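You operate a simulated robot arm through the tools that you are given. There is no shell and no other tool. Be economical: measure what you need, move in short steps, check, and stop when the job is done.

You run a simulated two-armed robot. Do the job below in one go: nothing can be reset, and whatever is moved stays where it is left.

## Task
Take the flat purple carton on the top of the blue cart and put it away on the shelf under the cream bench. Take the clear cup with a white foot on the yellow bench top and put it away on the brown bench top. Put the white scoop on the shelf under the yellow bench. Take the lid off the jar with a blue lid and lay it down on the yellow bench top. Take the steel sieve pan and put it on the steel tray with white grips. Fetch the white brush and set it on the teal plate. Fetch the brown sack with a grey toggle and set it in the drain basket. Do these in any order. Set down upright: clear cup with a white foot, brown sack with a grey toggle.

Only the result counts: the job must be done as asked and must still hold three seconds after the hand-in. Knocking over, shifting, dropping, spilling or breaking anything else fails it. A push-on lid holds only when it is set on centred and level and pressed home; a screw cap is set on level and turned clockwise until tight.

## Robot
Two 7-joint arms with fingered hands on one trunk, on a base that drives. Base frame: it is fixed to the floor where the robot stands at the start and does not move with it; the origin is under the middle of the robot, x ahead of it, y to its left, z up. Readings come in cm, rad, newtons and seconds.
The left shoulder is at the start at [6, 16.6, 87.6], the right one opposite. With the tool pointing down near the work surface each hand reaches from about 34 to 86 cm from the robot's upright axis, wherever it stands, measured 20 degrees to its own side. Places, roughly: brown bench top [-90, -830, 90]; brown sack with a grey toggle [-175, -125, 100]; clear cup with a white foot (6x6x7 cm) [70, -660, 90]; drain basket (19x19x6 cm) [-170, -100, 90]; flat purple carton [75, 25, 75]; jar with a blue lid (8x8x10 cm) [60, -700, 90]; shelf under the cream bench [-100, -700, 30]; shelf under the yellow bench [70, -690, 30]; steel sieve pan (10x10x4 cm) [80, -850, 100]; steel tray with white grips (26x15x3 cm) [100, -740, 90]; teal plate (15x15x2 cm) [-160, -910, 90]; white brush (4x15x10 cm) [-160, -940, 90]; white scoop (20x8x6 cm) [80, -690, 90]. Payload 5 kg a hand.
Tool frame (each hand has its own): the origin (TCP) lies between the finger pads and is the grasp point; the fingertips stand 3.2 cm ahead of it; z points along the fingers, y is the line along which they close. The gripper opens to 16 cm. The gripper's body begins 8.9 cm behind the TCP. The gripper is a hand of 3 fingers: y runs from the thumb to the fingers, the wrist lies at [0, 0, -26.7] in the tool frame, and closing takes about 1.5 s.
Orientation is that of the tool frame in the base frame, as a unit quaternion [w, x, y, z]. With the fingers straight down and closing along the base's y, the tool's x points along the base's -x, its y along +y and its z along -z.

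## Interface
- The arms move only by the tool send_rows. It takes "left_deltas", "right_deltas" or both (then of equal length, played together; a hand with none holds still); each is a list of rows, each a list of 3 entries, a list of its own where there are three numbers: the turn, a rotation vector about the tool's x, y, z in rad, then the shift along the tool's x, y, z in m, then the opening, from 0 (shut) to 1 (fully open). In form: [[[ax, ay, az], [x, y, z], hand], ...]. A call has 1 to 8 rows; each row is the pose to reach, as a shift and turn from the pose commanded when the call began, along the tool's axes at that moment. Each row takes 0.2 s and may step no farther than 5 cm and 0.15 rad from the row before; otherwise, or with a gripper value out of range, the whole call is refused. A pose out of reach is approached as far as the arm can. The call stops where the force on the tool passes 40 N (or 10 N more than at its start, if that is more) or the arm is blocked; 0.2 s more then pass. Each finger travels about 4.5 cm/s and halts on what it meets, pressing with about 32 N; the grip force reading is that of the motor and also rises with nothing between the fingers. The clock runs only during rows and for 0.2 s after the last one: add rows that repeat a pose to give the fingers time. The reply holds the time, the measured pose of the TCP, the force on the tool along the base axes, the opening and the grip force, in the units named above and with some noise, with the torque about the TCP (base axes, N m) and any sound that the robot's microphone picked up.
- Cameras (640 x 400 px; columns grow to the right, rows downward): "scene" is now at [5.2, 2.36, 152.5]; the picture's right is [0.28, -0.96, 0.00], its down [-0.62, -0.18, -0.76] and it looks along [0.73, 0.21, -0.64] (base axes); focal length 295 px, centre (320, 200). "left" rides on the left gripper at [-6.5, -0.4, -11.6] in its tool frame; the picture's right is [0.06, -1.00, 0.00], its down [0.87, 0.05, -0.49] and it looks along [0.49, 0.03, 0.87] (tool axes); focal length 261 px, centre (320, 200). "right" rides on the right gripper at [6.5, -0.4, -11.6] in its tool frame; the picture's right is [0.06, 1.00, 0.00], its down [-0.87, 0.05, -0.49] and it looks along [-0.49, 0.03, 0.87] (tool axes); focal length 261 px, centre (320, 200). There is no depth. A picture from a camera that has moved, and an enlarged one, comes with that camera's place and axes in the base frame and with its lens.
- snapshot(camera): a new picture of that camera. No time passes.
- raise_lower(by): slides the trunk up (or, below 0, down) by that many cm; the arms and the scene camera ride with it, the base frame stays. It gives what a move gives, with no picture.
- drive_base(legs): drives the robot by 1 to 6 legs, each [ahead, turn to the left] in cm and rad, along the robot's own axes; the way and the turn of a leg run together, so that a leg with both is an arc; at most 150 cm and 3.142 rad a leg. The arms and the cameras ride along, it lands a little off, and it stops where it bumps. It gives what a move gives.
- hand_shape(shape, hand): the hand has 3 fingers and takes this shape, open, in about a second: jaw (thumb against the fingers, like two jaws); tri (thumb and two fingers); tip (a fingertip pinch); poke (one finger out to press); point (the index stretched); flat (the hand flat); cup (the hand cupped); fist (a fist). The gripper value then closes the fingers along that shape, each until it touches; the sizes above hold for jaw. It gives what a move gives, with no picture.
- head_to(pan, tilt): turns the head with the scene camera to pan (to the left, within 1.501 rad either way) and tilt (down, from -0.506 to 1.204), counted from straight ahead of the robot. It gives what a move gives.
- enlarge(camera, box): a new picture of the part [left, top, right, bottom] of that camera's present view, enlarged. No time passes.
- finish_job(): hands the job in; it is judged then, once.

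Go step by step. Nothing tells you exact positions but the pictures and the camera data: compare them with the known pose of the tool, close in by small moves and look again before you grip or let go. The budget is 196 turns and 172 pictures, counting those below and the enlarged ones. Unless the task says otherwise, let go and move clear before handing in, and close with one line.

The tools are called by a JSON object that holds its "fn" and its "kwargs". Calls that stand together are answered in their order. send_rows: Moves the arms, as the interface text tells. Its arguments: {"type":"object","properties":{"left_deltas":{"type":"array","items":{"type":"array"}},"right_deltas":{"type":"array","items":{"type":"array"}}},"required":[]} The other tools are called the same way: raise_lower (by) slides the trunk up or down; hand_shape (shape, hand) gives the hand a shape; drive_base (legs) drives the base; head_to (pan, tilt) turns the head that bears the scene camera; snapshot (camera) takes a picture; enlarge (camera, box) takes an enlarged picture of a part of a camera's view; finish_job () hands the job in.

At the start:

```text
time_s: 0.0
left_tool_pos: [59.62, 43.28, 97.22]
left_orientation: [0.0, 0.0, 1.0, 0.0]
left_contact_force: [0.7, -0.2, 0.1]
left_torque: [-0.01, 0.02, -0.01]
left_width: 15.98
left_grip_force: 0.1
left_shape: jaw
right_tool_pos: [65.35, -13.11, 101.54]
right_orientation: [0.001, 0.0, 1.0, 0.0]
right_contact_force: [-0.8, -0.3, -0.3]
right_torque: [0.02, 0.03, -0.02]
right_width: 15.99
right_grip_force: 0.0
right_shape: jaw
trunk travel left (down, up): [-42.5, 16.5]
robot x, y, heading: [0.09, -0.17, -0.002]
head pan, tilt: [0.281, 0.7]
```

scene: 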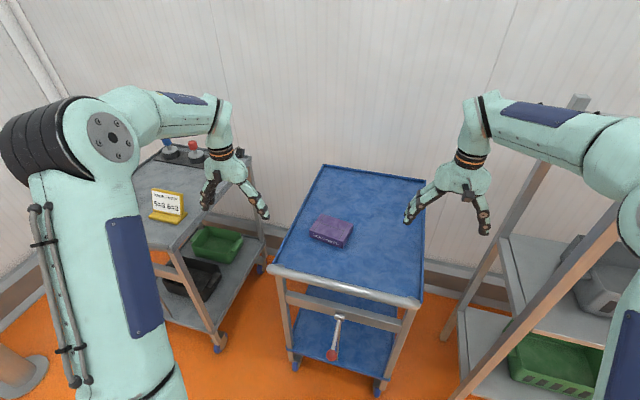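
right: 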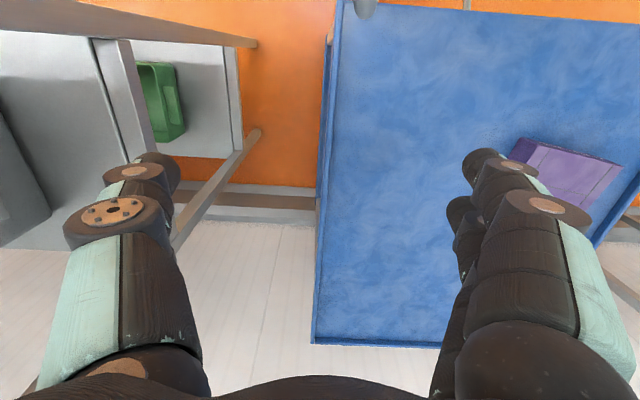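
left: 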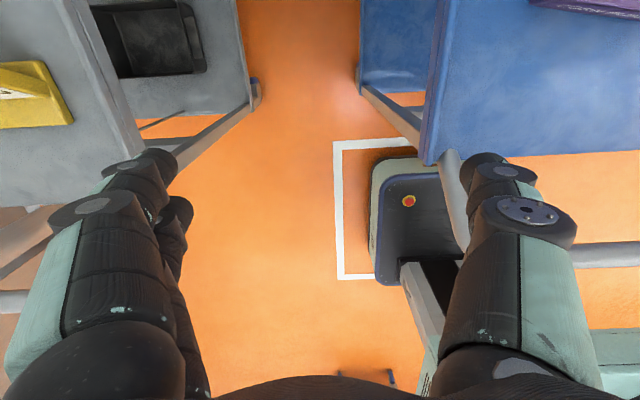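

The purple carton lies on the cart near [77, 19, 75]. I'll look at it closely before reaching with the left hand.

{"fn": "enlarge", "kwargs": {"camera": "scene", "box": [260, 180, 420, 280]}}

{"fn": "head_to", "kwargs": {"pan": -1.4, "tilt": 0.35}}

{"fn": "snapshot", "kwargs": {"camera": "scene"}}

```text
4.00 times, centred on (340, 230) of scene
camera zoom: at [5.2, 2.36, 152.5], right [0.28, -0.96, 0.0], down [-0.62, -0.18, -0.76], along [0.73, 0.21, -0.64], focal length 1181 px, centre (240, 80)
```

zoom: 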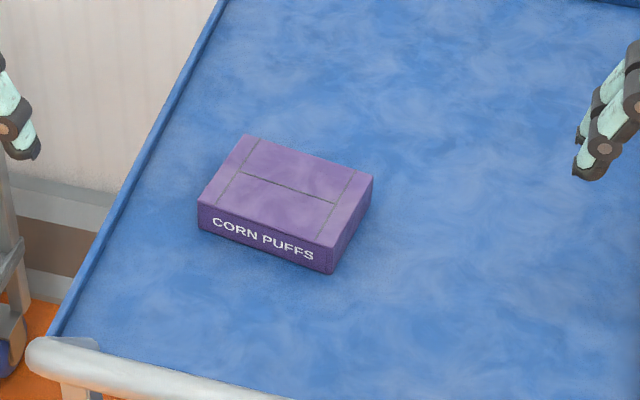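

```text
time_s: 1.7
left_tool_pos: [59.51, 43.51, 97.12]
left_orientation: [0.0, 0.0, 1.0, 0.0]
left_contact_force: [-1.0, -0.2, -0.3]
left_torque: [-0.01, -0.02, 0.02]
left_width: 16.02
left_grip_force: 0.1
left_shape: jaw
right_tool_pos: [65.45, -13.35, 101.46]
right_orientation: [0.001, 0.0, 1.0, -0.001]
right_contact_force: [0.6, -0.1, 0.6]
right_torque: [0.0, 0.0, -0.03]
right_width: 16.0
right_grip_force: 0.0
right_shape: jaw
trunk travel left (down, up): [-42.5, 16.5]
robot x, y, heading: [-0.26, -0.27, -0.002]
head pan, tilt: [-1.4, 0.351]
```

```text
167 pictures are left
camera scene: at [-1.37, -9.16, 155.64], right [-0.99, -0.17, 0.0], down [-0.06, 0.34, -0.94], along [0.16, -0.93, -0.34], focal length 295 px, centre (320, 200)
```

scene: 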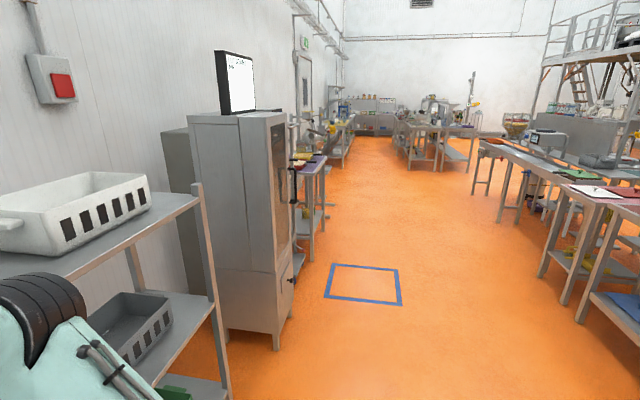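

The carton is about 12 x 10 x 3 cm, with its long side nearly along y, and the room's benches lie down the aisle to the right. I'll bring the left hand over the carton with a small yaw, then tilt it forward so the same pose works under the bench.

{"fn": "send_rows", "kwargs": {"left_deltas": [[[0, 0, 0.03], [-0.013, -0.039, 0.003], 1], [[0, 0, 0.06], [-0.026, -0.078, 0.006], 1], [[0, 0, 0.09], [-0.039, -0.117, 0.01], 1], [[0, 0, 0.12], [-0.052, -0.156, 0.013], 1], [[0, 0, 0.15], [-0.065, -0.195, 0.016], 1], [[0, 0, 0.15], [-0.08, -0.234, 0.02], 1]]}}

{"fn": "send_rows", "kwargs": {"left_deltas": [[[0, -0.131, 0], [0.008, 0, 0.01], 1], [[0, -0.262, 0], [0.016, 0, 0.02], 1], [[0, -0.393, 0], [0.024, 0, 0.03], 1], [[0, -0.524, 0], [0.032, 0, 0.04], 1], [[0, -0.655, 0], [0.04, 0, 0.05], 1], [[0, -0.785, 0], [0.04, 0, 0.06], 1]]}}

{"fn": "head_to", "kwargs": {"pan": 0.281, "tilt": 0.7}}

{"fn": "snapshot", "kwargs": {"camera": "left"}}

{"fn": "snapshot", "kwargs": {"camera": "scene"}}

```text
time_s: 3.1
left_tool_pos: [67.55, 19.85, 95.27]
left_orientation: [0.0, 0.074, 0.997, 0.0]
left_contact_force: [-1.3, 0.1, -0.3]
left_torque: [0.02, 0.0, 0.0]
left_width: 16.0
left_grip_force: 0.0
left_shape: jaw
right_tool_pos: [65.41, -13.39, 101.63]
right_orientation: [-0.001, -0.001, 1.0, 0.0]
right_contact_force: [1.1, 0.6, -0.4]
right_torque: [0.01, 0.02, 0.04]
right_width: 15.96
right_grip_force: 0.0
right_shape: jaw
trunk travel left (down, up): [-42.5, 16.5]
robot x, y, heading: [0.1, 0.08, 0.002]
head pan, tilt: [-1.4, 0.351]
```

```text
time_s: 4.5
left_tool_pos: [63.55, 20.68, 89.26]
left_orientation: [0.382, 0.068, 0.921, -0.029]
left_contact_force: [0.4, 0.2, 0.4]
left_torque: [-0.01, -0.02, 0.01]
left_width: 16.01
left_grip_force: 0.1
left_shape: jaw
right_tool_pos: [65.4, -13.2, 101.58]
right_orientation: [-0.001, 0.0, 1.0, 0.0]
right_contact_force: [-0.7, 0.1, -0.5]
right_torque: [0.01, -0.03, 0.0]
right_width: 15.99
right_grip_force: 0.1
right_shape: jaw
trunk travel left (down, up): [-42.5, 16.5]
robot x, y, heading: [-0.0, -0.05, 0.0]
head pan, tilt: [-1.4, 0.351]
```

```text
time_s: 6.2
left_tool_pos: [63.59, 20.63, 89.21]
left_orientation: [0.38, 0.069, 0.922, -0.029]
left_contact_force: [0.7, -0.2, -0.7]
left_torque: [0.01, 0.02, 0.03]
left_width: 15.98
left_grip_force: 0.1
left_shape: jaw
right_tool_pos: [65.31, -13.14, 101.54]
right_orientation: [0.0, 0.0, 1.0, 0.001]
right_contact_force: [-0.2, 0.6, 0.6]
right_torque: [-0.01, -0.03, 0.03]
right_width: 15.99
right_grip_force: 0.0
right_shape: jaw
trunk travel left (down, up): [-42.5, 16.5]
robot x, y, heading: [-0.22, -0.2, 0.0]
head pan, tilt: [0.281, 0.7]
```

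```text
166 pictures are left
camera left: at [60.11, 20.64, 102.13], right [-0.19, -0.98, -0.04], down [-0.94, 0.2, -0.27], along [0.27, -0.01, -0.96], focal length 261 px, centre (320, 200)
```

left: 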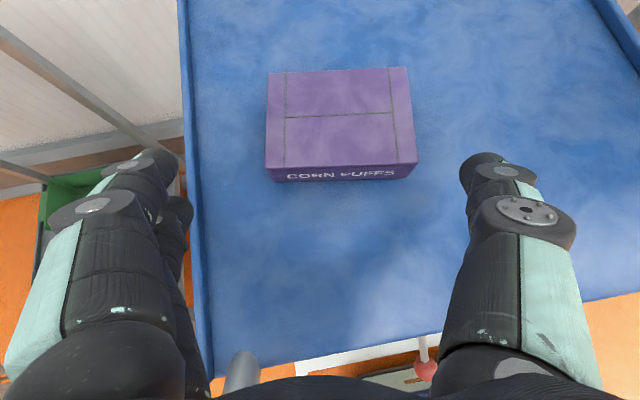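

```text
165 pictures are left
camera scene: at [5.2, 2.35, 152.5], right [0.28, -0.96, 0.0], down [-0.62, -0.18, -0.76], along [0.74, 0.21, -0.64], focal length 295 px, centre (320, 200)
```

scene: 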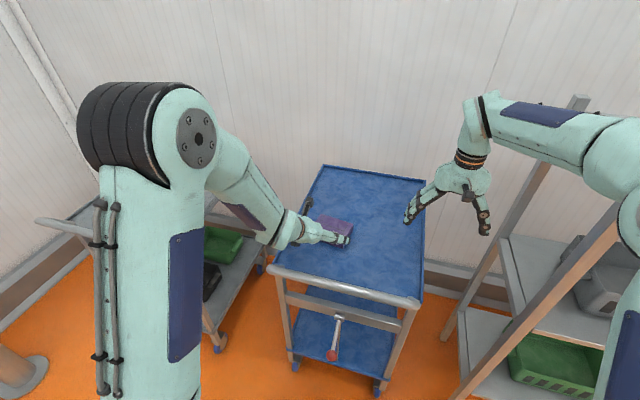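

Combining both views puts the carton's top at about z=84, centre [71.2, 17.6], and it is about 11.4 x 8.8 x 3 cm. I'll move the left hand over it and check before descending.

{"fn": "send_rows", "kwargs": {"left_deltas": [[[0, 0, 0.01], [-0.025, -0.01, 0.025], 1], [[0, 0, 0.02], [-0.0514, -0.0193, 0.0515], 1], [[0, 0, 0.02], [-0.0514, -0.0193, 0.0515], 1]]}}

{"fn": "snapshot", "kwargs": {"camera": "left"}}

{"fn": "enlarge", "kwargs": {"camera": "scene", "box": [260, 180, 420, 280]}}

```text
time_s: 7.0
left_tool_pos: [70.56, 17.58, 89.06]
left_orientation: [0.382, 0.078, 0.92, -0.025]
left_contact_force: [0.2, -0.1, 0.0]
left_torque: [0.02, 0.02, -0.03]
left_width: 15.98
left_grip_force: 0.1
left_shape: jaw
right_tool_pos: [65.36, -13.19, 101.58]
right_orientation: [0.0, 0.0, 1.0, 0.0]
right_contact_force: [0.4, 0.5, 0.7]
right_torque: [-0.02, 0.02, -0.01]
right_width: 15.95
right_grip_force: 0.1
right_shape: jaw
trunk travel left (down, up): [-42.5, 16.5]
robot x, y, heading: [-0.05, 0.22, -0.0]
head pan, tilt: [0.281, 0.7]
```

```text
164 pictures are left
camera left: at [66.97, 17.39, 101.87], right [-0.21, -0.98, -0.06], down [-0.94, 0.21, -0.27], along [0.27, 0.0, -0.96], focal length 261 px, centre (320, 200)
```

left: 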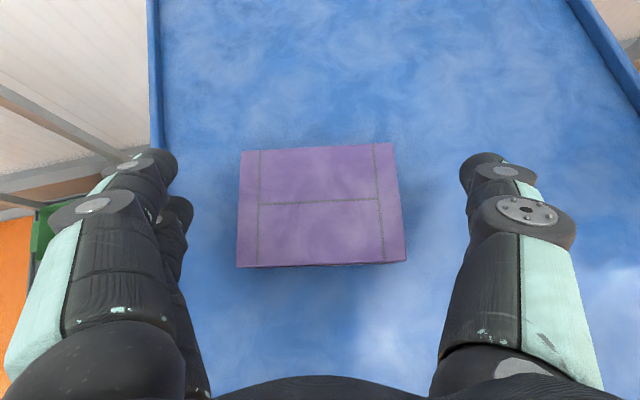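

```text
4.00 times, centred on (340, 230) of scene
camera zoom: at [5.18, 2.37, 152.51], right [0.28, -0.96, 0.0], down [-0.62, -0.18, -0.76], along [0.73, 0.21, -0.64], focal length 1181 px, centre (240, 80)
```

zoom: 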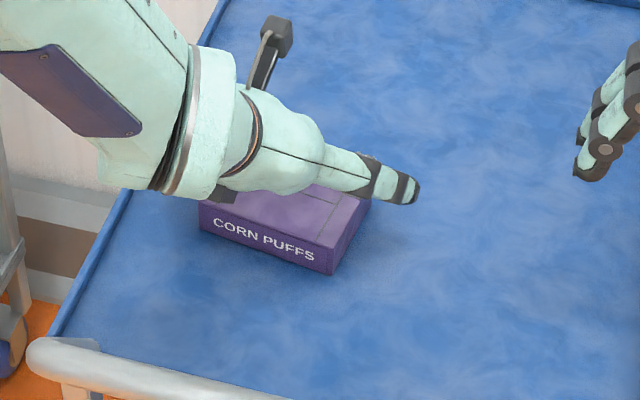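

The carton is centred between the fingers. I'll descend and close.

{"fn": "send_rows", "kwargs": {"left_deltas": [[[0, 0, 0], [0.012, 0, 0.012], 1], [[0, 0, 0], [0.024, 0, 0.024], 1], [[0, 0, 0], [0.033, 0, 0.034], 1]]}}

{"fn": "enlarge", "kwargs": {"camera": "scene", "box": [260, 180, 420, 280]}}

```text
time_s: 7.8
left_tool_pos: [70.56, 17.58, 84.35]
left_orientation: [0.381, 0.078, 0.921, -0.025]
left_contact_force: [0.1, 0.0, -0.8]
left_torque: [0.01, 0.02, 0.0]
left_width: 16.02
left_grip_force: 0.1
left_shape: jaw
right_tool_pos: [65.37, -13.22, 101.5]
right_orientation: [0.0, 0.0, 1.0, 0.0]
right_contact_force: [-0.5, -0.2, 0.3]
right_torque: [0.0, 0.01, 0.04]
right_width: 15.97
right_grip_force: 0.0
right_shape: jaw
trunk travel left (down, up): [-42.5, 16.5]
robot x, y, heading: [-0.16, 0.03, -0.0]
head pan, tilt: [0.281, 0.7]
```

```text
4.00 times, centred on (340, 230) of scene
camera zoom: at [5.22, 2.37, 152.5], right [0.28, -0.96, 0.0], down [-0.62, -0.18, -0.76], along [0.73, 0.21, -0.64], focal length 1181 px, centre (240, 80)
```

zoom: 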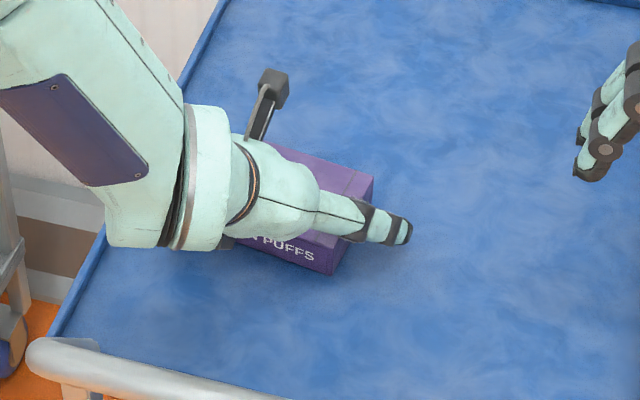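

No contact yet; a bit lower gives a deeper grip.

{"fn": "send_rows", "kwargs": {"left_deltas": [[[0, 0, 0], [0.003, 0, 0.003], 1], [[0, 0, 0], [0.006, 0, 0.006], 1]]}}

{"fn": "send_rows", "kwargs": {"left_deltas": [[[0, 0, 0], [0, 0, 0], 0.6], [[0, 0, 0], [0, 0, 0], 0.6], [[0, 0, 0], [0, 0, 0], 0.55], [[0, 0, 0], [0, 0, 0], 0.5], [[0, 0, 0], [0, 0, 0], 0.5], [[0, 0, 0], [0, 0, 0], 0.5]]}}

{"fn": "snapshot", "kwargs": {"camera": "left"}}

```text
time_s: 8.4
left_tool_pos: [70.62, 17.53, 83.58]
left_orientation: [0.382, 0.078, 0.921, -0.025]
left_contact_force: [-0.3, -0.2, 0.1]
left_torque: [-0.01, 0.02, -0.01]
left_width: 16.01
left_grip_force: 0.1
left_shape: jaw
right_tool_pos: [65.38, -13.24, 101.55]
right_orientation: [-0.001, 0.0, 1.0, 0.0]
right_contact_force: [-0.2, -0.6, 0.3]
right_torque: [-0.01, -0.01, 0.01]
right_width: 15.94
right_grip_force: 0.0
right_shape: jaw
trunk travel left (down, up): [-42.5, 16.5]
robot x, y, heading: [-0.22, -0.14, 0.002]
head pan, tilt: [0.281, 0.7]
```

```text
time_s: 9.8
left_tool_pos: [70.56, 17.66, 83.8]
left_orientation: [0.382, 0.078, 0.92, -0.024]
left_contact_force: [0.9, 2.2, 6.7]
left_torque: [0.62, -0.17, -0.04]
left_width: 11.64
left_grip_force: 32.1
left_shape: jaw
right_tool_pos: [65.37, -13.21, 101.47]
right_orientation: [0.0, 0.0, 1.0, 0.0]
right_contact_force: [0.3, 0.0, 0.2]
right_torque: [-0.01, 0.0, -0.02]
right_width: 16.01
right_grip_force: 0.1
right_shape: jaw
trunk travel left (down, up): [-42.5, 16.5]
robot x, y, heading: [0.16, -0.06, -0.003]
head pan, tilt: [0.281, 0.7]
```

```text
161 pictures are left
camera left: at [67.06, 17.5, 96.51], right [-0.21, -0.98, -0.06], down [-0.94, 0.21, -0.27], along [0.27, 0.0, -0.96], focal length 261 px, centre (320, 200)
```

left: 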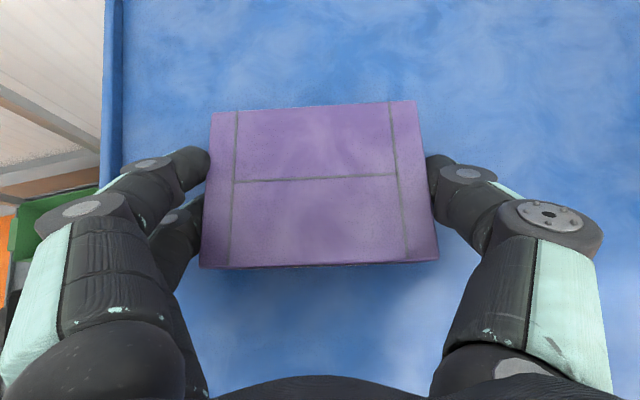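

Gripped at 11.6 cm. I'll lift and check it.

{"fn": "send_rows", "kwargs": {"left_deltas": [[[0, 0, 0], [-0.01, 0, -0.01], 0.5], [[0, 0, 0], [-0.03, 0, -0.03], 0.5], [[0, 0, 0], [-0.06, 0, -0.06], 0.5], [[0, 0, 0], [-0.09, 0, -0.09], 0.5], [[0, 0, 0], [-0.12, 0, -0.12], 0.5]]}}

{"fn": "snapshot", "kwargs": {"camera": "left"}}

{"fn": "head_to", "kwargs": {"pan": 1.45, "tilt": 0.4}}

{"fn": "snapshot", "kwargs": {"camera": "scene"}}

```text
time_s: 11.0
left_tool_pos: [70.63, 17.45, 100.55]
left_orientation: [0.381, 0.078, 0.921, -0.025]
left_contact_force: [-0.6, -0.1, -1.2]
left_torque: [-0.02, 0.0, -0.03]
left_width: 11.62
left_grip_force: 32.3
left_shape: jaw
right_tool_pos: [65.35, -13.32, 101.62]
right_orientation: [-0.001, 0.0, 1.0, 0.0]
right_contact_force: [0.1, 0.1, -0.1]
right_torque: [-0.01, -0.03, 0.01]
right_width: 16.0
right_grip_force: 0.1
right_shape: jaw
trunk travel left (down, up): [-42.5, 16.5]
robot x, y, heading: [0.22, -0.17, -0.003]
head pan, tilt: [0.281, 0.7]
```

```text
160 pictures are left
camera left: at [67.09, 17.31, 113.28], right [-0.21, -0.98, -0.06], down [-0.94, 0.21, -0.27], along [0.27, 0.0, -0.96], focal length 261 px, centre (320, 200)
```

left: 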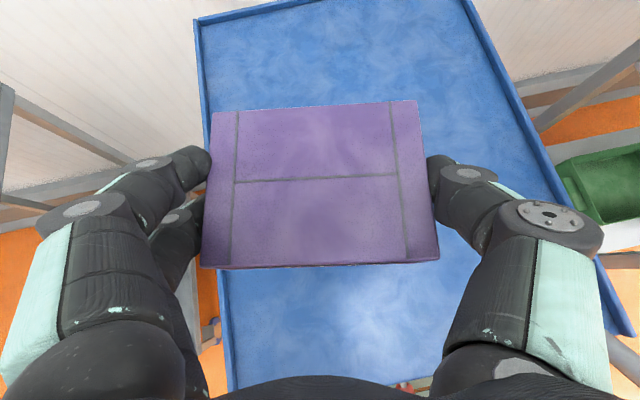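

```text
time_s: 12.4
left_tool_pos: [70.71, 17.47, 100.35]
left_orientation: [0.382, 0.078, 0.921, -0.025]
left_contact_force: [-0.4, 0.3, 0.1]
left_torque: [0.02, 0.0, -0.03]
left_width: 11.57
left_grip_force: 32.0
left_shape: jaw
right_tool_pos: [65.4, -13.29, 101.54]
right_orientation: [0.0, 0.0, 1.0, 0.0]
right_contact_force: [0.3, 0.1, -0.5]
right_torque: [0.0, 0.01, 0.0]
right_width: 16.02
right_grip_force: 0.0
right_shape: jaw
trunk travel left (down, up): [-42.5, 16.5]
robot x, y, heading: [0.06, 0.16, -0.001]
head pan, tilt: [1.45, 0.4]
```

```text
159 pictures are left
camera scene: at [-1.84, 9.2, 155.19], right [0.99, -0.12, 0.0], down [-0.05, -0.39, -0.92], along [0.11, 0.91, -0.39], focal length 295 px, centre (320, 200)
```

scene: 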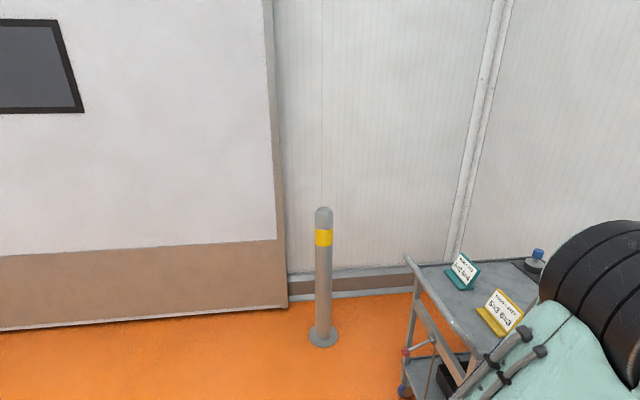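

The carton is held. I'll draw both hands in somewhat, back away from the cart and turn right to look around.

{"fn": "send_rows", "kwargs": {"left_deltas": [[[0, 0, 0], [0.02, 0, -0.035], 0.5], [[0, 0, 0], [0.04, 0, -0.07], 0.5], [[0, 0, 0], [0.07, 0, -0.1], 0.5], [[0, 0, 0], [0.1, 0, -0.13], 0.5]], "right_deltas": [[[0, 0, 0], [0.035, 0, 0], 1], [[0, 0, 0], [0.07, 0, 0], 1], [[0, 0, 0], [0.1, 0, 0], 1], [[0, 0, 0], [0.14, 0, 0], 1]]}}

{"fn": "drive_base", "kwargs": {"legs": [[-45, 0], [0, -1.3]]}}

{"fn": "head_to", "kwargs": {"pan": -0.9, "tilt": 0.5}}

{"fn": "snapshot", "kwargs": {"camera": "scene"}}

```text
time_s: 13.6
left_tool_pos: [54.4, 23.27, 101.09]
left_orientation: [0.37, 0.046, 0.928, -0.013]
left_contact_force: [1.6, 0.5, -1.1]
left_torque: [0.02, -0.02, 0.01]
left_width: 11.58
left_grip_force: 32.3
left_shape: jaw
right_tool_pos: [51.35, -13.43, 101.46]
right_orientation: [0.0, 0.0, 1.0, 0.0]
right_contact_force: [-0.3, -0.4, -0.4]
right_torque: [0.01, 0.0, -0.01]
right_width: 15.96
right_grip_force: 0.1
right_shape: jaw
trunk travel left (down, up): [-42.5, 16.5]
robot x, y, heading: [0.01, 0.1, -0.003]
head pan, tilt: [1.45, 0.4]
stopped in row 4 (left hand): the arm was blocked; the commanded pose is now the measured one
```

```text
time_s: 19.6
left_tool_pos: [-7.65, -46.09, 101.34]
left_orientation: [0.286, 0.599, 0.71, -0.235]
left_contact_force: [-0.5, 0.1, -1.0]
left_torque: [0.01, 0.0, 0.05]
left_width: 11.59
left_grip_force: 32.0
left_shape: jaw
right_tool_pos: [-43.77, -52.93, 101.55]
right_orientation: [0.0, 0.606, 0.795, -0.001]
right_contact_force: [0.1, -0.5, -0.1]
right_torque: [-0.02, -0.03, 0.0]
right_width: 16.01
right_grip_force: 0.1
right_shape: jaw
trunk travel left (down, up): [-42.5, 16.5]
robot x, y, heading: [-44.75, -0.06, -1.3]
head pan, tilt: [1.45, 0.4]
```

```text
time_s: 21.8
left_tool_pos: [-7.62, -46.03, 101.23]
left_orientation: [0.287, 0.599, 0.71, -0.234]
left_contact_force: [-0.4, 0.3, -0.4]
left_torque: [0.03, -0.02, -0.02]
left_width: 11.6
left_grip_force: 32.1
left_shape: jaw
right_tool_pos: [-43.86, -52.88, 101.47]
right_orientation: [0.001, 0.606, 0.796, -0.001]
right_contact_force: [0.6, 0.1, -0.5]
right_torque: [0.0, -0.01, 0.06]
right_width: 16.0
right_grip_force: 0.0
right_shape: jaw
trunk travel left (down, up): [-42.5, 16.5]
robot x, y, heading: [-44.82, 0.09, -1.301]
head pan, tilt: [-0.901, 0.499]
```

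```text
158 pictures are left
camera scene: at [-50.65, -4.31, 154.28], right [-0.81, 0.59, 0.0], down [0.28, 0.39, -0.88], along [-0.52, -0.71, -0.48], focal length 295 px, centre (320, 200)
```

scene: 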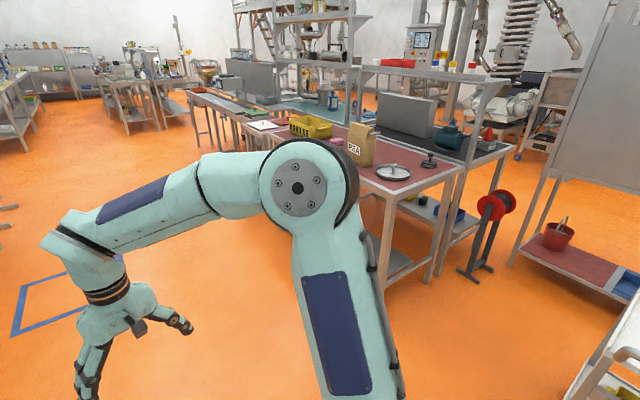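

A bench stands ahead-right with a brown sack and a yellow basket. I'll zoom in.

{"fn": "enlarge", "kwargs": {"camera": "scene", "box": [240, 90, 480, 240]}}

```text
2.67 times, centred on (360, 165) of scene
camera zoom: at [-50.65, -4.31, 154.28], right [-0.81, 0.59, 0.0], down [0.28, 0.39, -0.88], along [-0.52, -0.71, -0.48], focal length 788 px, centre (213, 293)
```

zoom: 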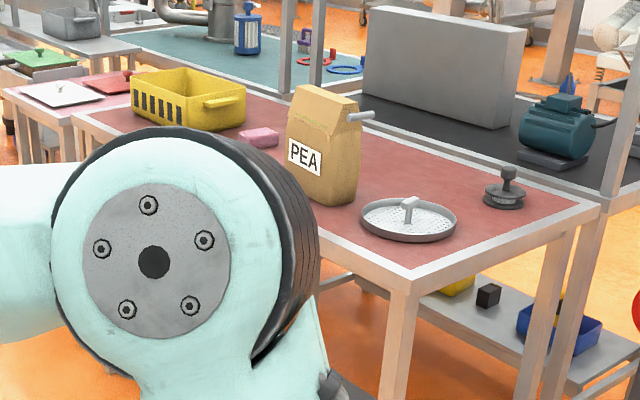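

The round perforated pan at about [-179, -107, 86] matches the drain basket's size, and the PEA sack is at about [-172, -126]. I'll drive in front of that bench, face it and look again.

{"fn": "drive_base", "kwargs": {"legs": [[0, -0.553], [143, 0], [0, -1.289]]}}

{"fn": "head_to", "kwargs": {"pan": -0.1, "tilt": 0.5}}

{"fn": "snapshot", "kwargs": {"camera": "scene"}}

```text
time_s: 33.8
left_tool_pos: [-140.66, -158.76, 101.34]
left_orientation: [-0.015, 0.927, -0.051, -0.371]
left_contact_force: [0.3, 0.4, 0.0]
left_torque: [-0.01, -0.02, 0.0]
left_width: 11.57
left_grip_force: 32.5
left_shape: jaw
right_tool_pos: [-137.2, -122.03, 101.51]
right_orientation: [0.0, 1.0, -0.004, -0.001]
right_contact_force: [0.1, 0.2, 0.2]
right_torque: [-0.04, -0.02, 0.02]
right_width: 15.99
right_grip_force: 0.1
right_shape: jaw
trunk travel left (down, up): [-42.5, 16.5]
robot x, y, heading: [-86.29, -135.72, 3.132]
head pan, tilt: [-0.901, 0.499]
```

```text
time_s: 34.9
left_tool_pos: [-140.56, -158.69, 101.25]
left_orientation: [-0.014, 0.927, -0.051, -0.37]
left_contact_force: [-0.1, 0.3, -0.9]
left_torque: [0.0, 0.02, -0.03]
left_width: 11.56
left_grip_force: 31.2
left_shape: jaw
right_tool_pos: [-137.31, -122.02, 101.34]
right_orientation: [0.0, 1.0, -0.004, -0.001]
right_contact_force: [-0.4, -0.4, 0.4]
right_torque: [0.02, -0.02, 0.01]
right_width: 15.96
right_grip_force: 0.0
right_shape: jaw
trunk travel left (down, up): [-42.5, 16.5]
robot x, y, heading: [-86.14, -136.07, 3.138]
head pan, tilt: [-0.099, 0.499]
```

```text
156 pictures are left
camera scene: at [-92.08, -134.92, 154.27], right [0.11, 0.99, 0.0], down [0.48, -0.05, -0.88], along [-0.87, 0.1, -0.48], focal length 295 px, centre (320, 200)
```

scene: 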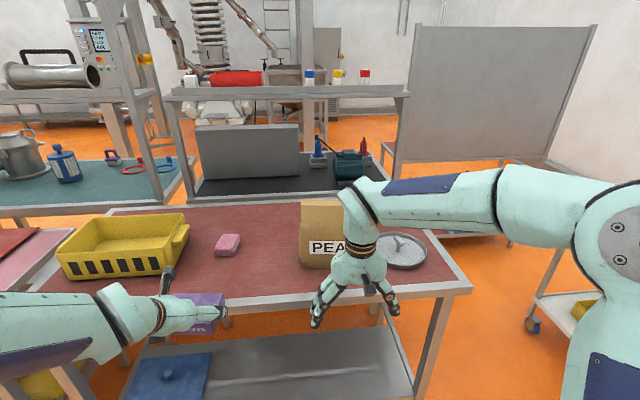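

The right hand blocks the view; I'll raise it and shift it right, then zoom.

{"fn": "send_rows", "kwargs": {"right_deltas": [[[0, 0, 0], [0, -0.03, -0.04], 1], [[0, 0, 0], [0, -0.06, -0.08], 1], [[0, 0, 0], [0, -0.1, -0.11], 1], [[0, 0, 0], [0, -0.14, -0.14], 1], [[0, 0, 0], [0, -0.18, -0.17], 1]]}}

{"fn": "enlarge", "kwargs": {"camera": "scene", "box": [210, 170, 450, 320]}}

{"fn": "snapshot", "kwargs": {"camera": "right"}}

```text
time_s: 36.1
left_tool_pos: [-140.6, -158.66, 101.3]
left_orientation: [-0.015, 0.927, -0.051, -0.371]
left_contact_force: [-0.4, 0.2, -1.5]
left_torque: [0.0, 0.01, 0.0]
left_width: 11.6
left_grip_force: 32.3
left_shape: jaw
right_tool_pos: [-137.51, -104.06, 118.66]
right_orientation: [0.0, 1.0, -0.004, 0.001]
right_contact_force: [-0.2, 0.2, 0.5]
right_torque: [0.01, 0.03, 0.02]
right_width: 15.99
right_grip_force: 0.0
right_shape: jaw
trunk travel left (down, up): [-42.5, 16.5]
robot x, y, heading: [-85.87, -135.93, 3.137]
head pan, tilt: [-0.099, 0.499]
```

```text
2.67 times, centred on (330, 245) of scene
camera zoom: at [-92.07, -134.87, 154.27], right [0.11, 0.99, 0.0], down [0.48, -0.05, -0.88], along [-0.87, 0.09, -0.48], focal length 788 px, centre (293, 80)
```

zoom: 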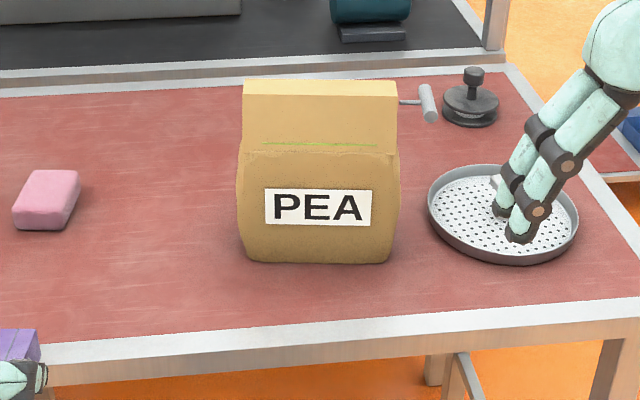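

```text
154 pictures are left
camera right: at [-130.82, -103.59, 130.13], right [0.05, -1.0, 0.0], down [-0.87, -0.05, 0.49], along [-0.49, -0.03, -0.87], focal length 261 px, centre (320, 200)
```

right: 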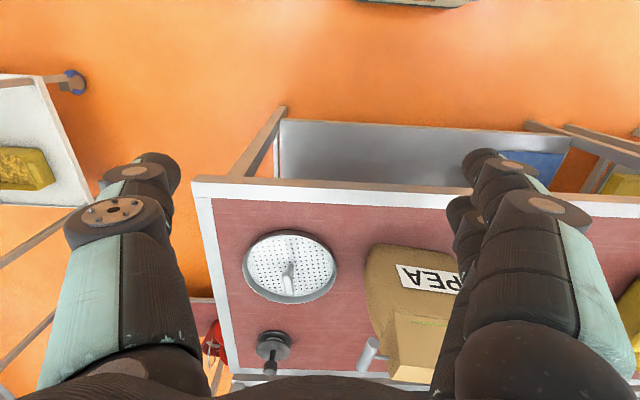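

The basket is centred near [-169, -100], and the sack is bigger than I expected. I'll zoom with the hand camera.

{"fn": "enlarge", "kwargs": {"camera": "right", "box": [230, 220, 470, 380]}}

```text
2.50 times, centred on (350, 300) of right
camera zoom: at [-130.82, -103.59, 130.13], right [0.05, -1.0, 0.0], down [-0.87, -0.05, 0.49], along [-0.49, -0.03, -0.87], focal length 652 px, centre (245, -50)
```

zoom: 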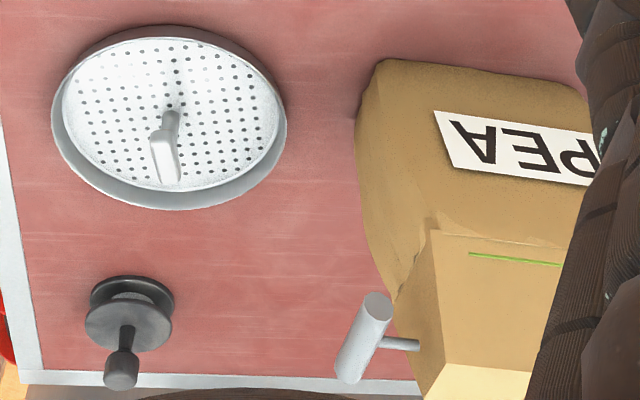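

The sack's top panel spans x≈-166…-170, z≈111, and is about 17 cm wide in y, so I'll grip it front-to-back from above. I'll move closer with the hand up, then view the sack from above.

{"fn": "drive_base", "kwargs": {"legs": [[20, 0]]}}

{"fn": "send_rows", "kwargs": {"right_deltas": [[[0, 0, 0.15], [0, 0.02, -0.03], 1], [[0, 0, 0.3], [0, 0.04, -0.06], 1], [[0, 0, 0.45], [0, 0.06, -0.09], 1], [[0, 0, 0.6], [0, 0.08, -0.1], 1], [[0, 0, 0.75], [0, 0.1, -0.1], 1], [[0, 0, 0.9], [0, 0.12, -0.1], 1]]}}

{"fn": "send_rows", "kwargs": {"right_deltas": [[[0, 0, 0.15], [0, 0, 0], 1], [[0, 0, 0.3], [0, 0, 0], 1], [[0, 0, 0.45], [0, 0, 0], 1], [[0, 0, 0.6], [0, 0, 0], 1], [[0, 0, 0.67], [0, 0, 0], 1]]}}

{"fn": "snapshot", "kwargs": {"camera": "right"}}

{"fn": "snapshot", "kwargs": {"camera": "scene"}}

```text
time_s: 37.7
left_tool_pos: [-160.69, -158.26, 101.32]
left_orientation: [-0.016, 0.927, -0.053, -0.37]
left_contact_force: [0.0, 0.0, -1.3]
left_torque: [0.01, -0.03, -0.02]
left_width: 11.54
left_grip_force: 31.5
left_shape: jaw
right_tool_pos: [-157.32, -103.79, 118.61]
right_orientation: [0.0, 1.0, -0.006, 0.0]
right_contact_force: [-1.5, 0.4, -0.7]
right_torque: [0.02, -0.01, 0.02]
right_width: 15.97
right_grip_force: 0.0
right_shape: jaw
trunk travel left (down, up): [-42.5, 16.5]
robot x, y, heading: [-106.08, -135.6, 3.131]
head pan, tilt: [-0.099, 0.499]
```

```text
time_s: 39.1
left_tool_pos: [-160.66, -158.35, 101.16]
left_orientation: [-0.015, 0.928, -0.052, -0.369]
left_contact_force: [-1.1, -0.3, -0.7]
left_torque: [0.01, -0.03, -0.02]
left_width: 11.6
left_grip_force: 32.2
left_shape: jaw
right_tool_pos: [-157.35, -115.76, 128.71]
right_orientation: [0.0, 0.897, -0.441, 0.0]
right_contact_force: [0.1, -0.1, 0.0]
right_torque: [0.02, 0.01, 0.01]
right_width: 16.0
right_grip_force: 0.0
right_shape: jaw
trunk travel left (down, up): [-42.5, 16.5]
robot x, y, heading: [-105.95, -135.35, 3.123]
head pan, tilt: [-0.099, 0.499]
```

```text
time_s: 40.3
left_tool_pos: [-160.55, -158.24, 101.31]
left_orientation: [-0.016, 0.928, -0.052, -0.37]
left_contact_force: [0.7, 0.0, -2.0]
left_torque: [0.02, -0.01, 0.04]
left_width: 11.57
left_grip_force: 32.0
left_shape: jaw
right_tool_pos: [-157.15, -115.72, 128.72]
right_orientation: [0.0, -0.703, 0.711, 0.0]
right_contact_force: [-0.6, -0.1, -0.7]
right_torque: [0.0, -0.04, 0.01]
right_width: 16.0
right_grip_force: 0.0
right_shape: jaw
trunk travel left (down, up): [-42.5, 16.5]
robot x, y, heading: [-105.68, -135.79, 3.126]
head pan, tilt: [-0.099, 0.499]
```

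```text
152 pictures are left
camera right: at [-156.95, -122.16, 140.1], right [-1.0, -0.05, 0.0], down [-0.04, 0.87, 0.49], along [-0.02, 0.49, -0.87], focal length 261 px, centre (320, 200)
```

right: 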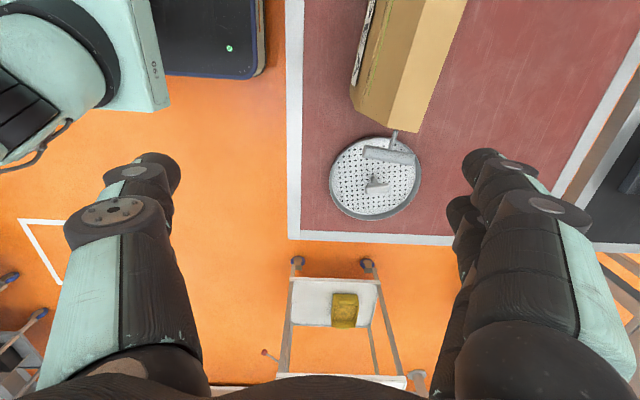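

```text
151 pictures are left
camera scene: at [-111.95, -134.68, 154.27], right [0.11, 0.99, 0.0], down [0.48, -0.05, -0.88], along [-0.87, 0.1, -0.48], focal length 295 px, centre (320, 200)
```

scene: 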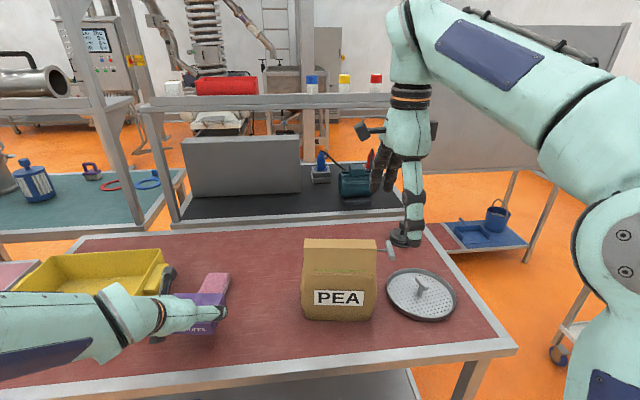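

I'll centre the right hand above the sack.

{"fn": "send_rows", "kwargs": {"right_deltas": [[[0, 0, 0], [0.03, 0.035, 0], 1], [[0, 0, 0], [0.06, 0.07, 0], 1], [[0, 0, 0], [0.083, 0.11, 0], 1]]}}

{"fn": "snapshot", "kwargs": {"camera": "right"}}

{"fn": "enlarge", "kwargs": {"camera": "scene", "box": [260, 180, 500, 340]}}

```text
time_s: 41.1
left_tool_pos: [-160.51, -158.06, 101.31]
left_orientation: [-0.014, 0.927, -0.052, -0.371]
left_contact_force: [0.2, 0.9, -0.9]
left_torque: [-0.05, -0.02, 0.06]
left_width: 11.56
left_grip_force: 31.9
left_shape: jaw
right_tool_pos: [-165.83, -122.64, 128.22]
right_orientation: [-0.003, -0.703, 0.711, 0.001]
right_contact_force: [0.4, 0.2, 0.4]
right_torque: [-0.08, 0.07, 0.02]
right_width: 16.0
right_grip_force: 0.2
right_shape: jaw
right hand out of reach, approached as far as the arm can: row 3
trunk travel left (down, up): [-42.5, 16.5]
robot x, y, heading: [-105.99, -135.53, 3.129]
head pan, tilt: [-0.099, 0.499]
```

```text
150 pictures are left
camera right: at [-165.45, -129.0, 139.72], right [-1.0, -0.05, 0.01], down [-0.04, 0.87, 0.49], along [-0.03, 0.49, -0.87], focal length 261 px, centre (320, 200)
```

right: 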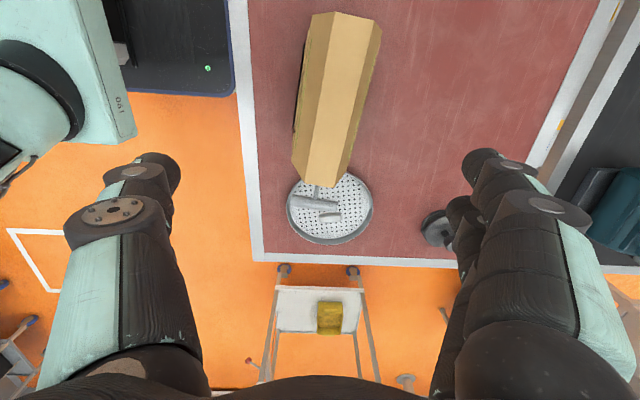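

```text
2.50 times, centred on (380, 260) of scene
camera zoom: at [-111.88, -134.44, 154.28], right [0.11, 0.99, 0.0], down [0.48, -0.06, -0.88], along [-0.87, 0.1, -0.48], focal length 738 px, centre (170, 50)
```

zoom: 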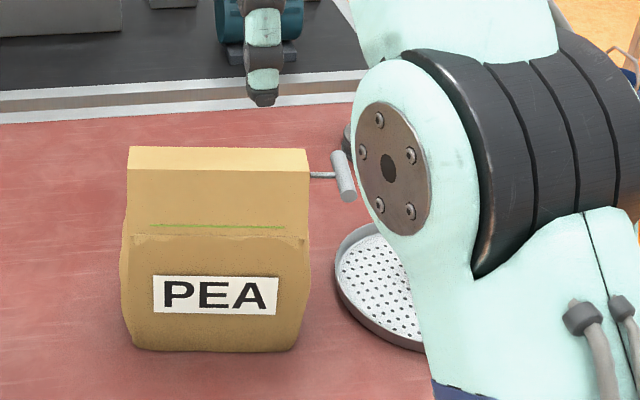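

The sack body spans x≈-162…-172, yawed slightly, with its centre at about [-167.4, -123.6]. I'll descend above it in steps and align the yaw.

{"fn": "send_rows", "kwargs": {"right_deltas": [[[0, 0, 0.04], [0.005, 0.008, 0.04], 1], [[0, 0, 0.09], [0.01, 0.017, 0.08], 1], [[0, 0, 0.09], [0.01, 0.017, 0.1], 1]]}}

{"fn": "snapshot", "kwargs": {"camera": "right"}}

{"fn": "enlarge", "kwargs": {"camera": "scene", "box": [260, 180, 500, 340]}}

```text
time_s: 41.9
left_tool_pos: [-160.5, -158.33, 101.26]
left_orientation: [-0.016, 0.927, -0.053, -0.371]
left_contact_force: [-0.1, 1.2, -0.7]
left_torque: [-0.03, -0.06, 0.01]
left_width: 11.57
left_grip_force: 31.9
left_shape: jaw
right_tool_pos: [-167.56, -123.83, 118.28]
right_orientation: [-0.001, -0.67, 0.742, 0.0]
right_contact_force: [-1.0, 0.0, 0.4]
right_torque: [0.01, 0.0, 0.0]
right_width: 15.99
right_grip_force: 0.0
right_shape: jaw
trunk travel left (down, up): [-42.5, 16.5]
robot x, y, heading: [-105.98, -135.3, 3.132]
head pan, tilt: [-0.099, 0.499]
```

```text
148 pictures are left
camera right: at [-167.69, -130.26, 129.68], right [-1.0, 0.04, 0.0], down [0.04, 0.87, 0.49], along [0.02, 0.49, -0.87], focal length 261 px, centre (320, 200)
```

right: 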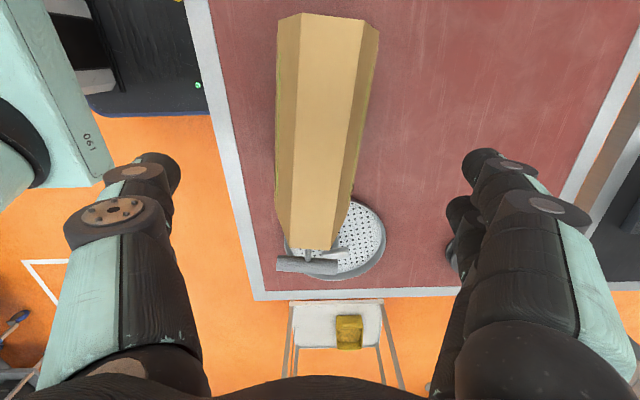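

```text
2.50 times, centred on (380, 260) of scene
camera zoom: at [-111.93, -134.64, 154.28], right [0.11, 0.99, 0.0], down [0.48, -0.05, -0.88], along [-0.87, 0.1, -0.48], focal length 738 px, centre (170, 50)
```

zoom: 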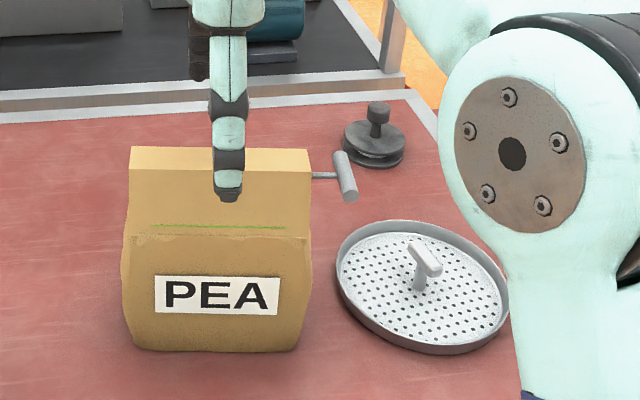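

Aligned with the sack's centre. I'll descend around it to z≈103.5 and close.

{"fn": "send_rows", "kwargs": {"right_deltas": [[[0, 0, 0.02], [0, 0, 0.04], 1], [[0, 0, 0.03], [0, 0, 0.08], 1], [[0, 0, 0.03], [0, -0.001, 0.115], 1], [[0, 0, 0.03], [0, -0.001, 0.145], 1]]}}

{"fn": "send_rows", "kwargs": {"right_deltas": [[[0, 0, 0], [0, 0, 0], 0.5], [[0, 0, 0], [0, 0, 0], 0.5], [[0, 0, 0], [0, 0, 0], 0.4], [[0, 0, 0], [0, 0, 0], 0.4], [[0, 0, 0], [0, 0, 0], 0.4], [[0, 0, 0], [0, 0, 0], 0.4]]}}

{"fn": "snapshot", "kwargs": {"camera": "right"}}

{"fn": "enlarge", "kwargs": {"camera": "scene", "box": [260, 180, 500, 340]}}

```text
time_s: 42.9
left_tool_pos: [-160.37, -158.32, 101.31]
left_orientation: [-0.015, 0.927, -0.052, -0.37]
left_contact_force: [-0.2, 0.1, -1.3]
left_torque: [-0.01, -0.01, -0.01]
left_width: 11.57
left_grip_force: 31.8
left_shape: jaw
right_tool_pos: [-167.46, -123.74, 105.25]
right_orientation: [-0.009, -0.658, 0.753, 0.001]
right_contact_force: [5.6, 2.0, 17.7]
right_torque: [-0.13, 0.19, 0.02]
right_width: 15.97
right_grip_force: 0.0
right_shape: jaw
trunk travel left (down, up): [-42.5, 16.5]
robot x, y, heading: [-106.09, -135.11, 3.13]
head pan, tilt: [-0.099, 0.499]
stopped in row 4 (right hand): the force on the tool passed its limit at 51 N (the readings are from after the stop); the commanded pose is now the measured one
```

```text
time_s: 44.3
left_tool_pos: [-160.49, -158.5, 101.38]
left_orientation: [-0.016, 0.927, -0.053, -0.37]
left_contact_force: [-0.4, -0.3, -0.7]
left_torque: [-0.01, -0.03, 0.02]
left_width: 11.56
left_grip_force: 31.9
left_shape: jaw
right_tool_pos: [-167.53, -123.68, 105.12]
right_orientation: [-0.008, -0.659, 0.752, 0.003]
right_contact_force: [-3.4, 3.4, 35.4]
right_torque: [-0.17, -0.05, -0.05]
right_width: 7.4
right_grip_force: 31.8
right_shape: jaw
trunk travel left (down, up): [-42.5, 16.5]
robot x, y, heading: [-106.11, -135.47, 3.127]
head pan, tilt: [-0.099, 0.499]
```

```text
146 pictures are left
camera right: at [-167.71, -130.17, 116.59], right [-1.0, 0.07, 0.02], down [0.07, 0.87, 0.48], along [0.02, 0.48, -0.87], focal length 261 px, centre (320, 200)
```

right: 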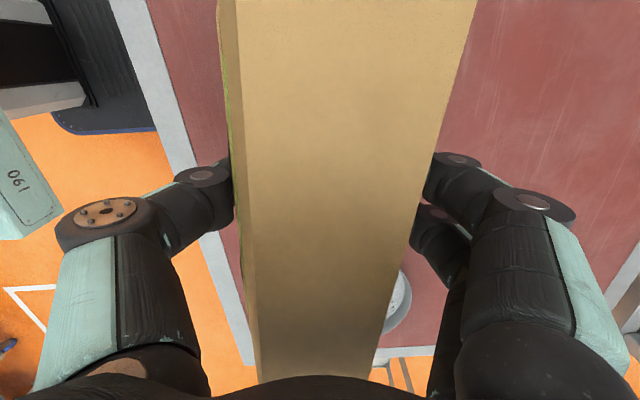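

```text
2.50 times, centred on (380, 260) of scene
camera zoom: at [-111.74, -134.71, 154.3], right [0.11, 0.99, 0.0], down [0.47, -0.05, -0.88], along [-0.87, 0.1, -0.48], focal length 738 px, centre (170, 50)
```

zoom: 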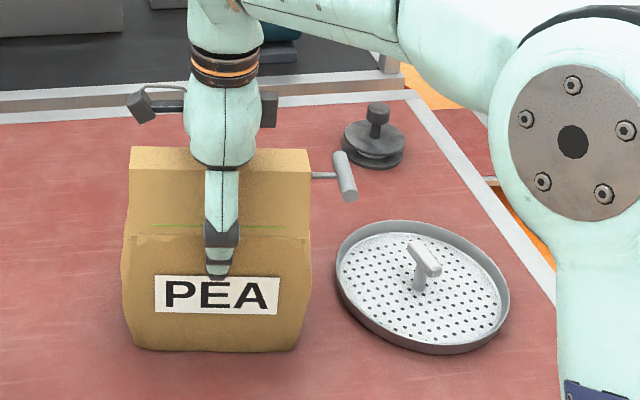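

The palm touched the sack's top, and the grip holds at 7.4 cm. I'll lift straight up.

{"fn": "send_rows", "kwargs": {"right_deltas": [[[0, 0, 0], [0, 0, -0.01], 0.4], [[0, 0, 0], [0, 0, -0.02], 0.4], [[0, 0, 0], [0, 0, -0.05], 0.4], [[0, 0, 0], [0, 0, -0.09], 0.4]]}}

{"fn": "enlarge", "kwargs": {"camera": "scene", "box": [220, 140, 500, 330]}}

```text
time_s: 45.3
left_tool_pos: [-160.64, -158.28, 101.14]
left_orientation: [-0.016, 0.927, -0.053, -0.37]
left_contact_force: [-0.5, -0.2, -0.8]
left_torque: [-0.04, 0.0, 0.01]
left_width: 11.56
left_grip_force: 32.0
left_shape: jaw
right_tool_pos: [-167.2, -123.78, 113.95]
right_orientation: [-0.006, -0.658, 0.753, 0.001]
right_contact_force: [0.2, -0.6, -12.0]
right_torque: [-0.01, -0.04, -0.02]
right_width: 7.34
right_grip_force: 32.2
right_shape: jaw
trunk travel left (down, up): [-42.5, 16.5]
robot x, y, heading: [-105.95, -135.61, 3.128]
head pan, tilt: [-0.099, 0.499]
```

```text
2.11 times, centred on (360, 235) of scene
camera zoom: at [-111.98, -134.68, 154.26], right [0.11, 0.99, 0.0], down [0.48, -0.05, -0.88], along [-0.87, 0.1, -0.48], focal length 622 px, centre (236, 126)
```

zoom: 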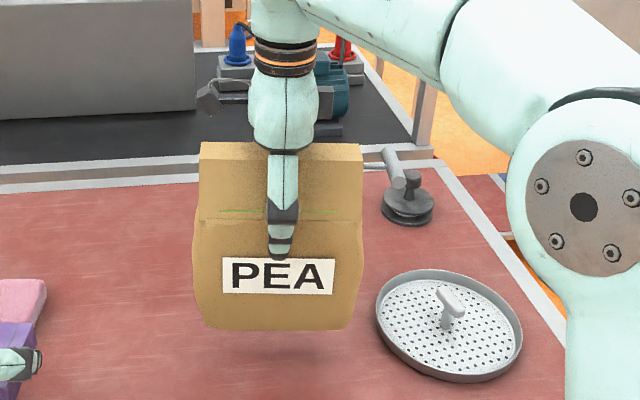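

Lifted cleanly (≈1.2 kg). The basket's bar runs roughly along x, so I'll turn the sack by about 107° to sit parallel beside it.

{"fn": "send_rows", "kwargs": {"right_deltas": [[[0, 0, 0], [0, 0, -0.04], 0.4], [[0, 0, -0.14], [0, 0, -0.05], 0.4], [[0, 0, -0.28], [0, 0, -0.05], 0.4], [[0, 0, -0.42], [0, 0, -0.05], 0.4], [[0, 0, -0.56], [0, 0, -0.05], 0.4], [[0, 0, -0.7], [0, 0, -0.05], 0.4], [[0, 0, -0.84], [0, 0, -0.05], 0.4], [[0, 0, -0.98], [0, 0, -0.05], 0.4]]}}

{"fn": "send_rows", "kwargs": {"right_deltas": [[[0, 0, -0.14], [0, 0, 0], 0.4], [[0, 0, -0.28], [0, 0, 0], 0.4], [[0, 0, -0.42], [0, 0, 0], 0.4], [[0, 0, -0.56], [0, 0, 0], 0.4], [[0, 0, -0.7], [0, 0, 0], 0.4], [[0, 0, -0.84], [0, 0, 0], 0.4], [[0, 0, -0.9], [0, 0, 0], 0.4]]}}

{"fn": "snapshot", "kwargs": {"camera": "scene"}}

{"fn": "snapshot", "kwargs": {"camera": "right"}}

```text
time_s: 47.1
left_tool_pos: [-160.69, -158.23, 101.28]
left_orientation: [-0.016, 0.928, -0.053, -0.368]
left_contact_force: [0.3, -0.6, -0.9]
left_torque: [0.0, 0.0, -0.03]
left_width: 11.58
left_grip_force: 32.1
left_shape: jaw
right_tool_pos: [-167.35, -123.69, 118.72]
right_orientation: [0.006, 0.935, -0.354, -0.004]
right_contact_force: [0.3, 0.1, -12.3]
right_torque: [-0.03, -0.07, -0.03]
right_width: 7.38
right_grip_force: 32.1
right_shape: jaw
trunk travel left (down, up): [-42.5, 16.5]
robot x, y, heading: [-105.49, -135.31, 3.127]
head pan, tilt: [-0.099, 0.499]
```

```text
time_s: 48.7
left_tool_pos: [-160.63, -158.21, 101.35]
left_orientation: [-0.016, 0.928, -0.053, -0.369]
left_contact_force: [-1.0, -0.1, -1.2]
left_torque: [0.03, 0.01, 0.02]
left_width: 11.58
left_grip_force: 31.4
left_shape: jaw
right_tool_pos: [-167.35, -123.67, 118.85]
right_orientation: [0.004, 0.996, 0.088, -0.006]
right_contact_force: [-0.5, 0.2, -11.4]
right_torque: [0.0, -0.03, 0.04]
right_width: 7.37
right_grip_force: 31.8
right_shape: jaw
trunk travel left (down, up): [-42.5, 16.5]
robot x, y, heading: [-105.81, -135.64, 3.133]
head pan, tilt: [-0.099, 0.499]
```

```text
143 pictures are left
camera scene: at [-112.04, -134.67, 154.27], right [0.11, 0.99, 0.0], down [0.48, -0.05, -0.88], along [-0.87, 0.1, -0.48], focal length 295 px, centre (320, 200)
```

scene: 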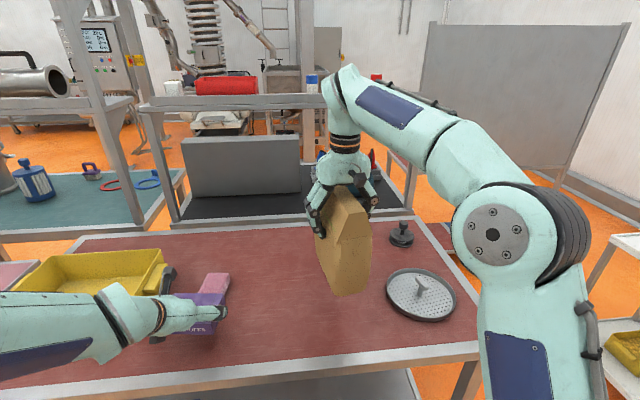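

```text
142 pictures are left
camera right: at [-160.91, -122.0, 130.14], right [0.24, -0.97, 0.0], down [-0.84, -0.2, 0.5], along [-0.49, -0.12, -0.86], focal length 261 px, centre (320, 200)
```

right: 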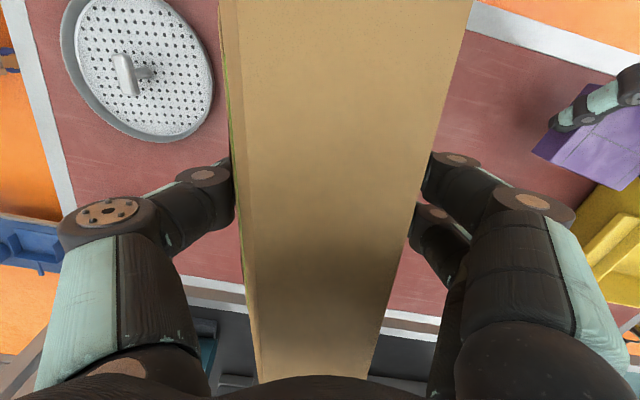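

Orientation is parallel to the bar. I'll zoom on the sack's end profile to judge the depth at its base.

{"fn": "enlarge", "kwargs": {"camera": "scene", "box": [290, 170, 480, 330]}}

```text
2.50 times, centred on (385, 250) of scene
camera zoom: at [-112.04, -134.67, 154.27], right [0.11, 0.99, 0.0], down [0.48, -0.05, -0.88], along [-0.87, 0.1, -0.48], focal length 738 px, centre (158, 75)
```

zoom: 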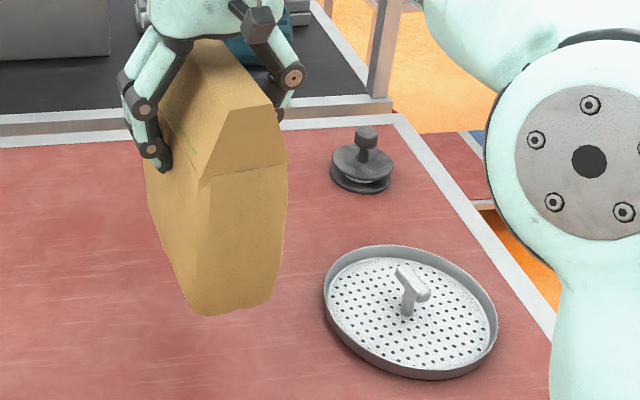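

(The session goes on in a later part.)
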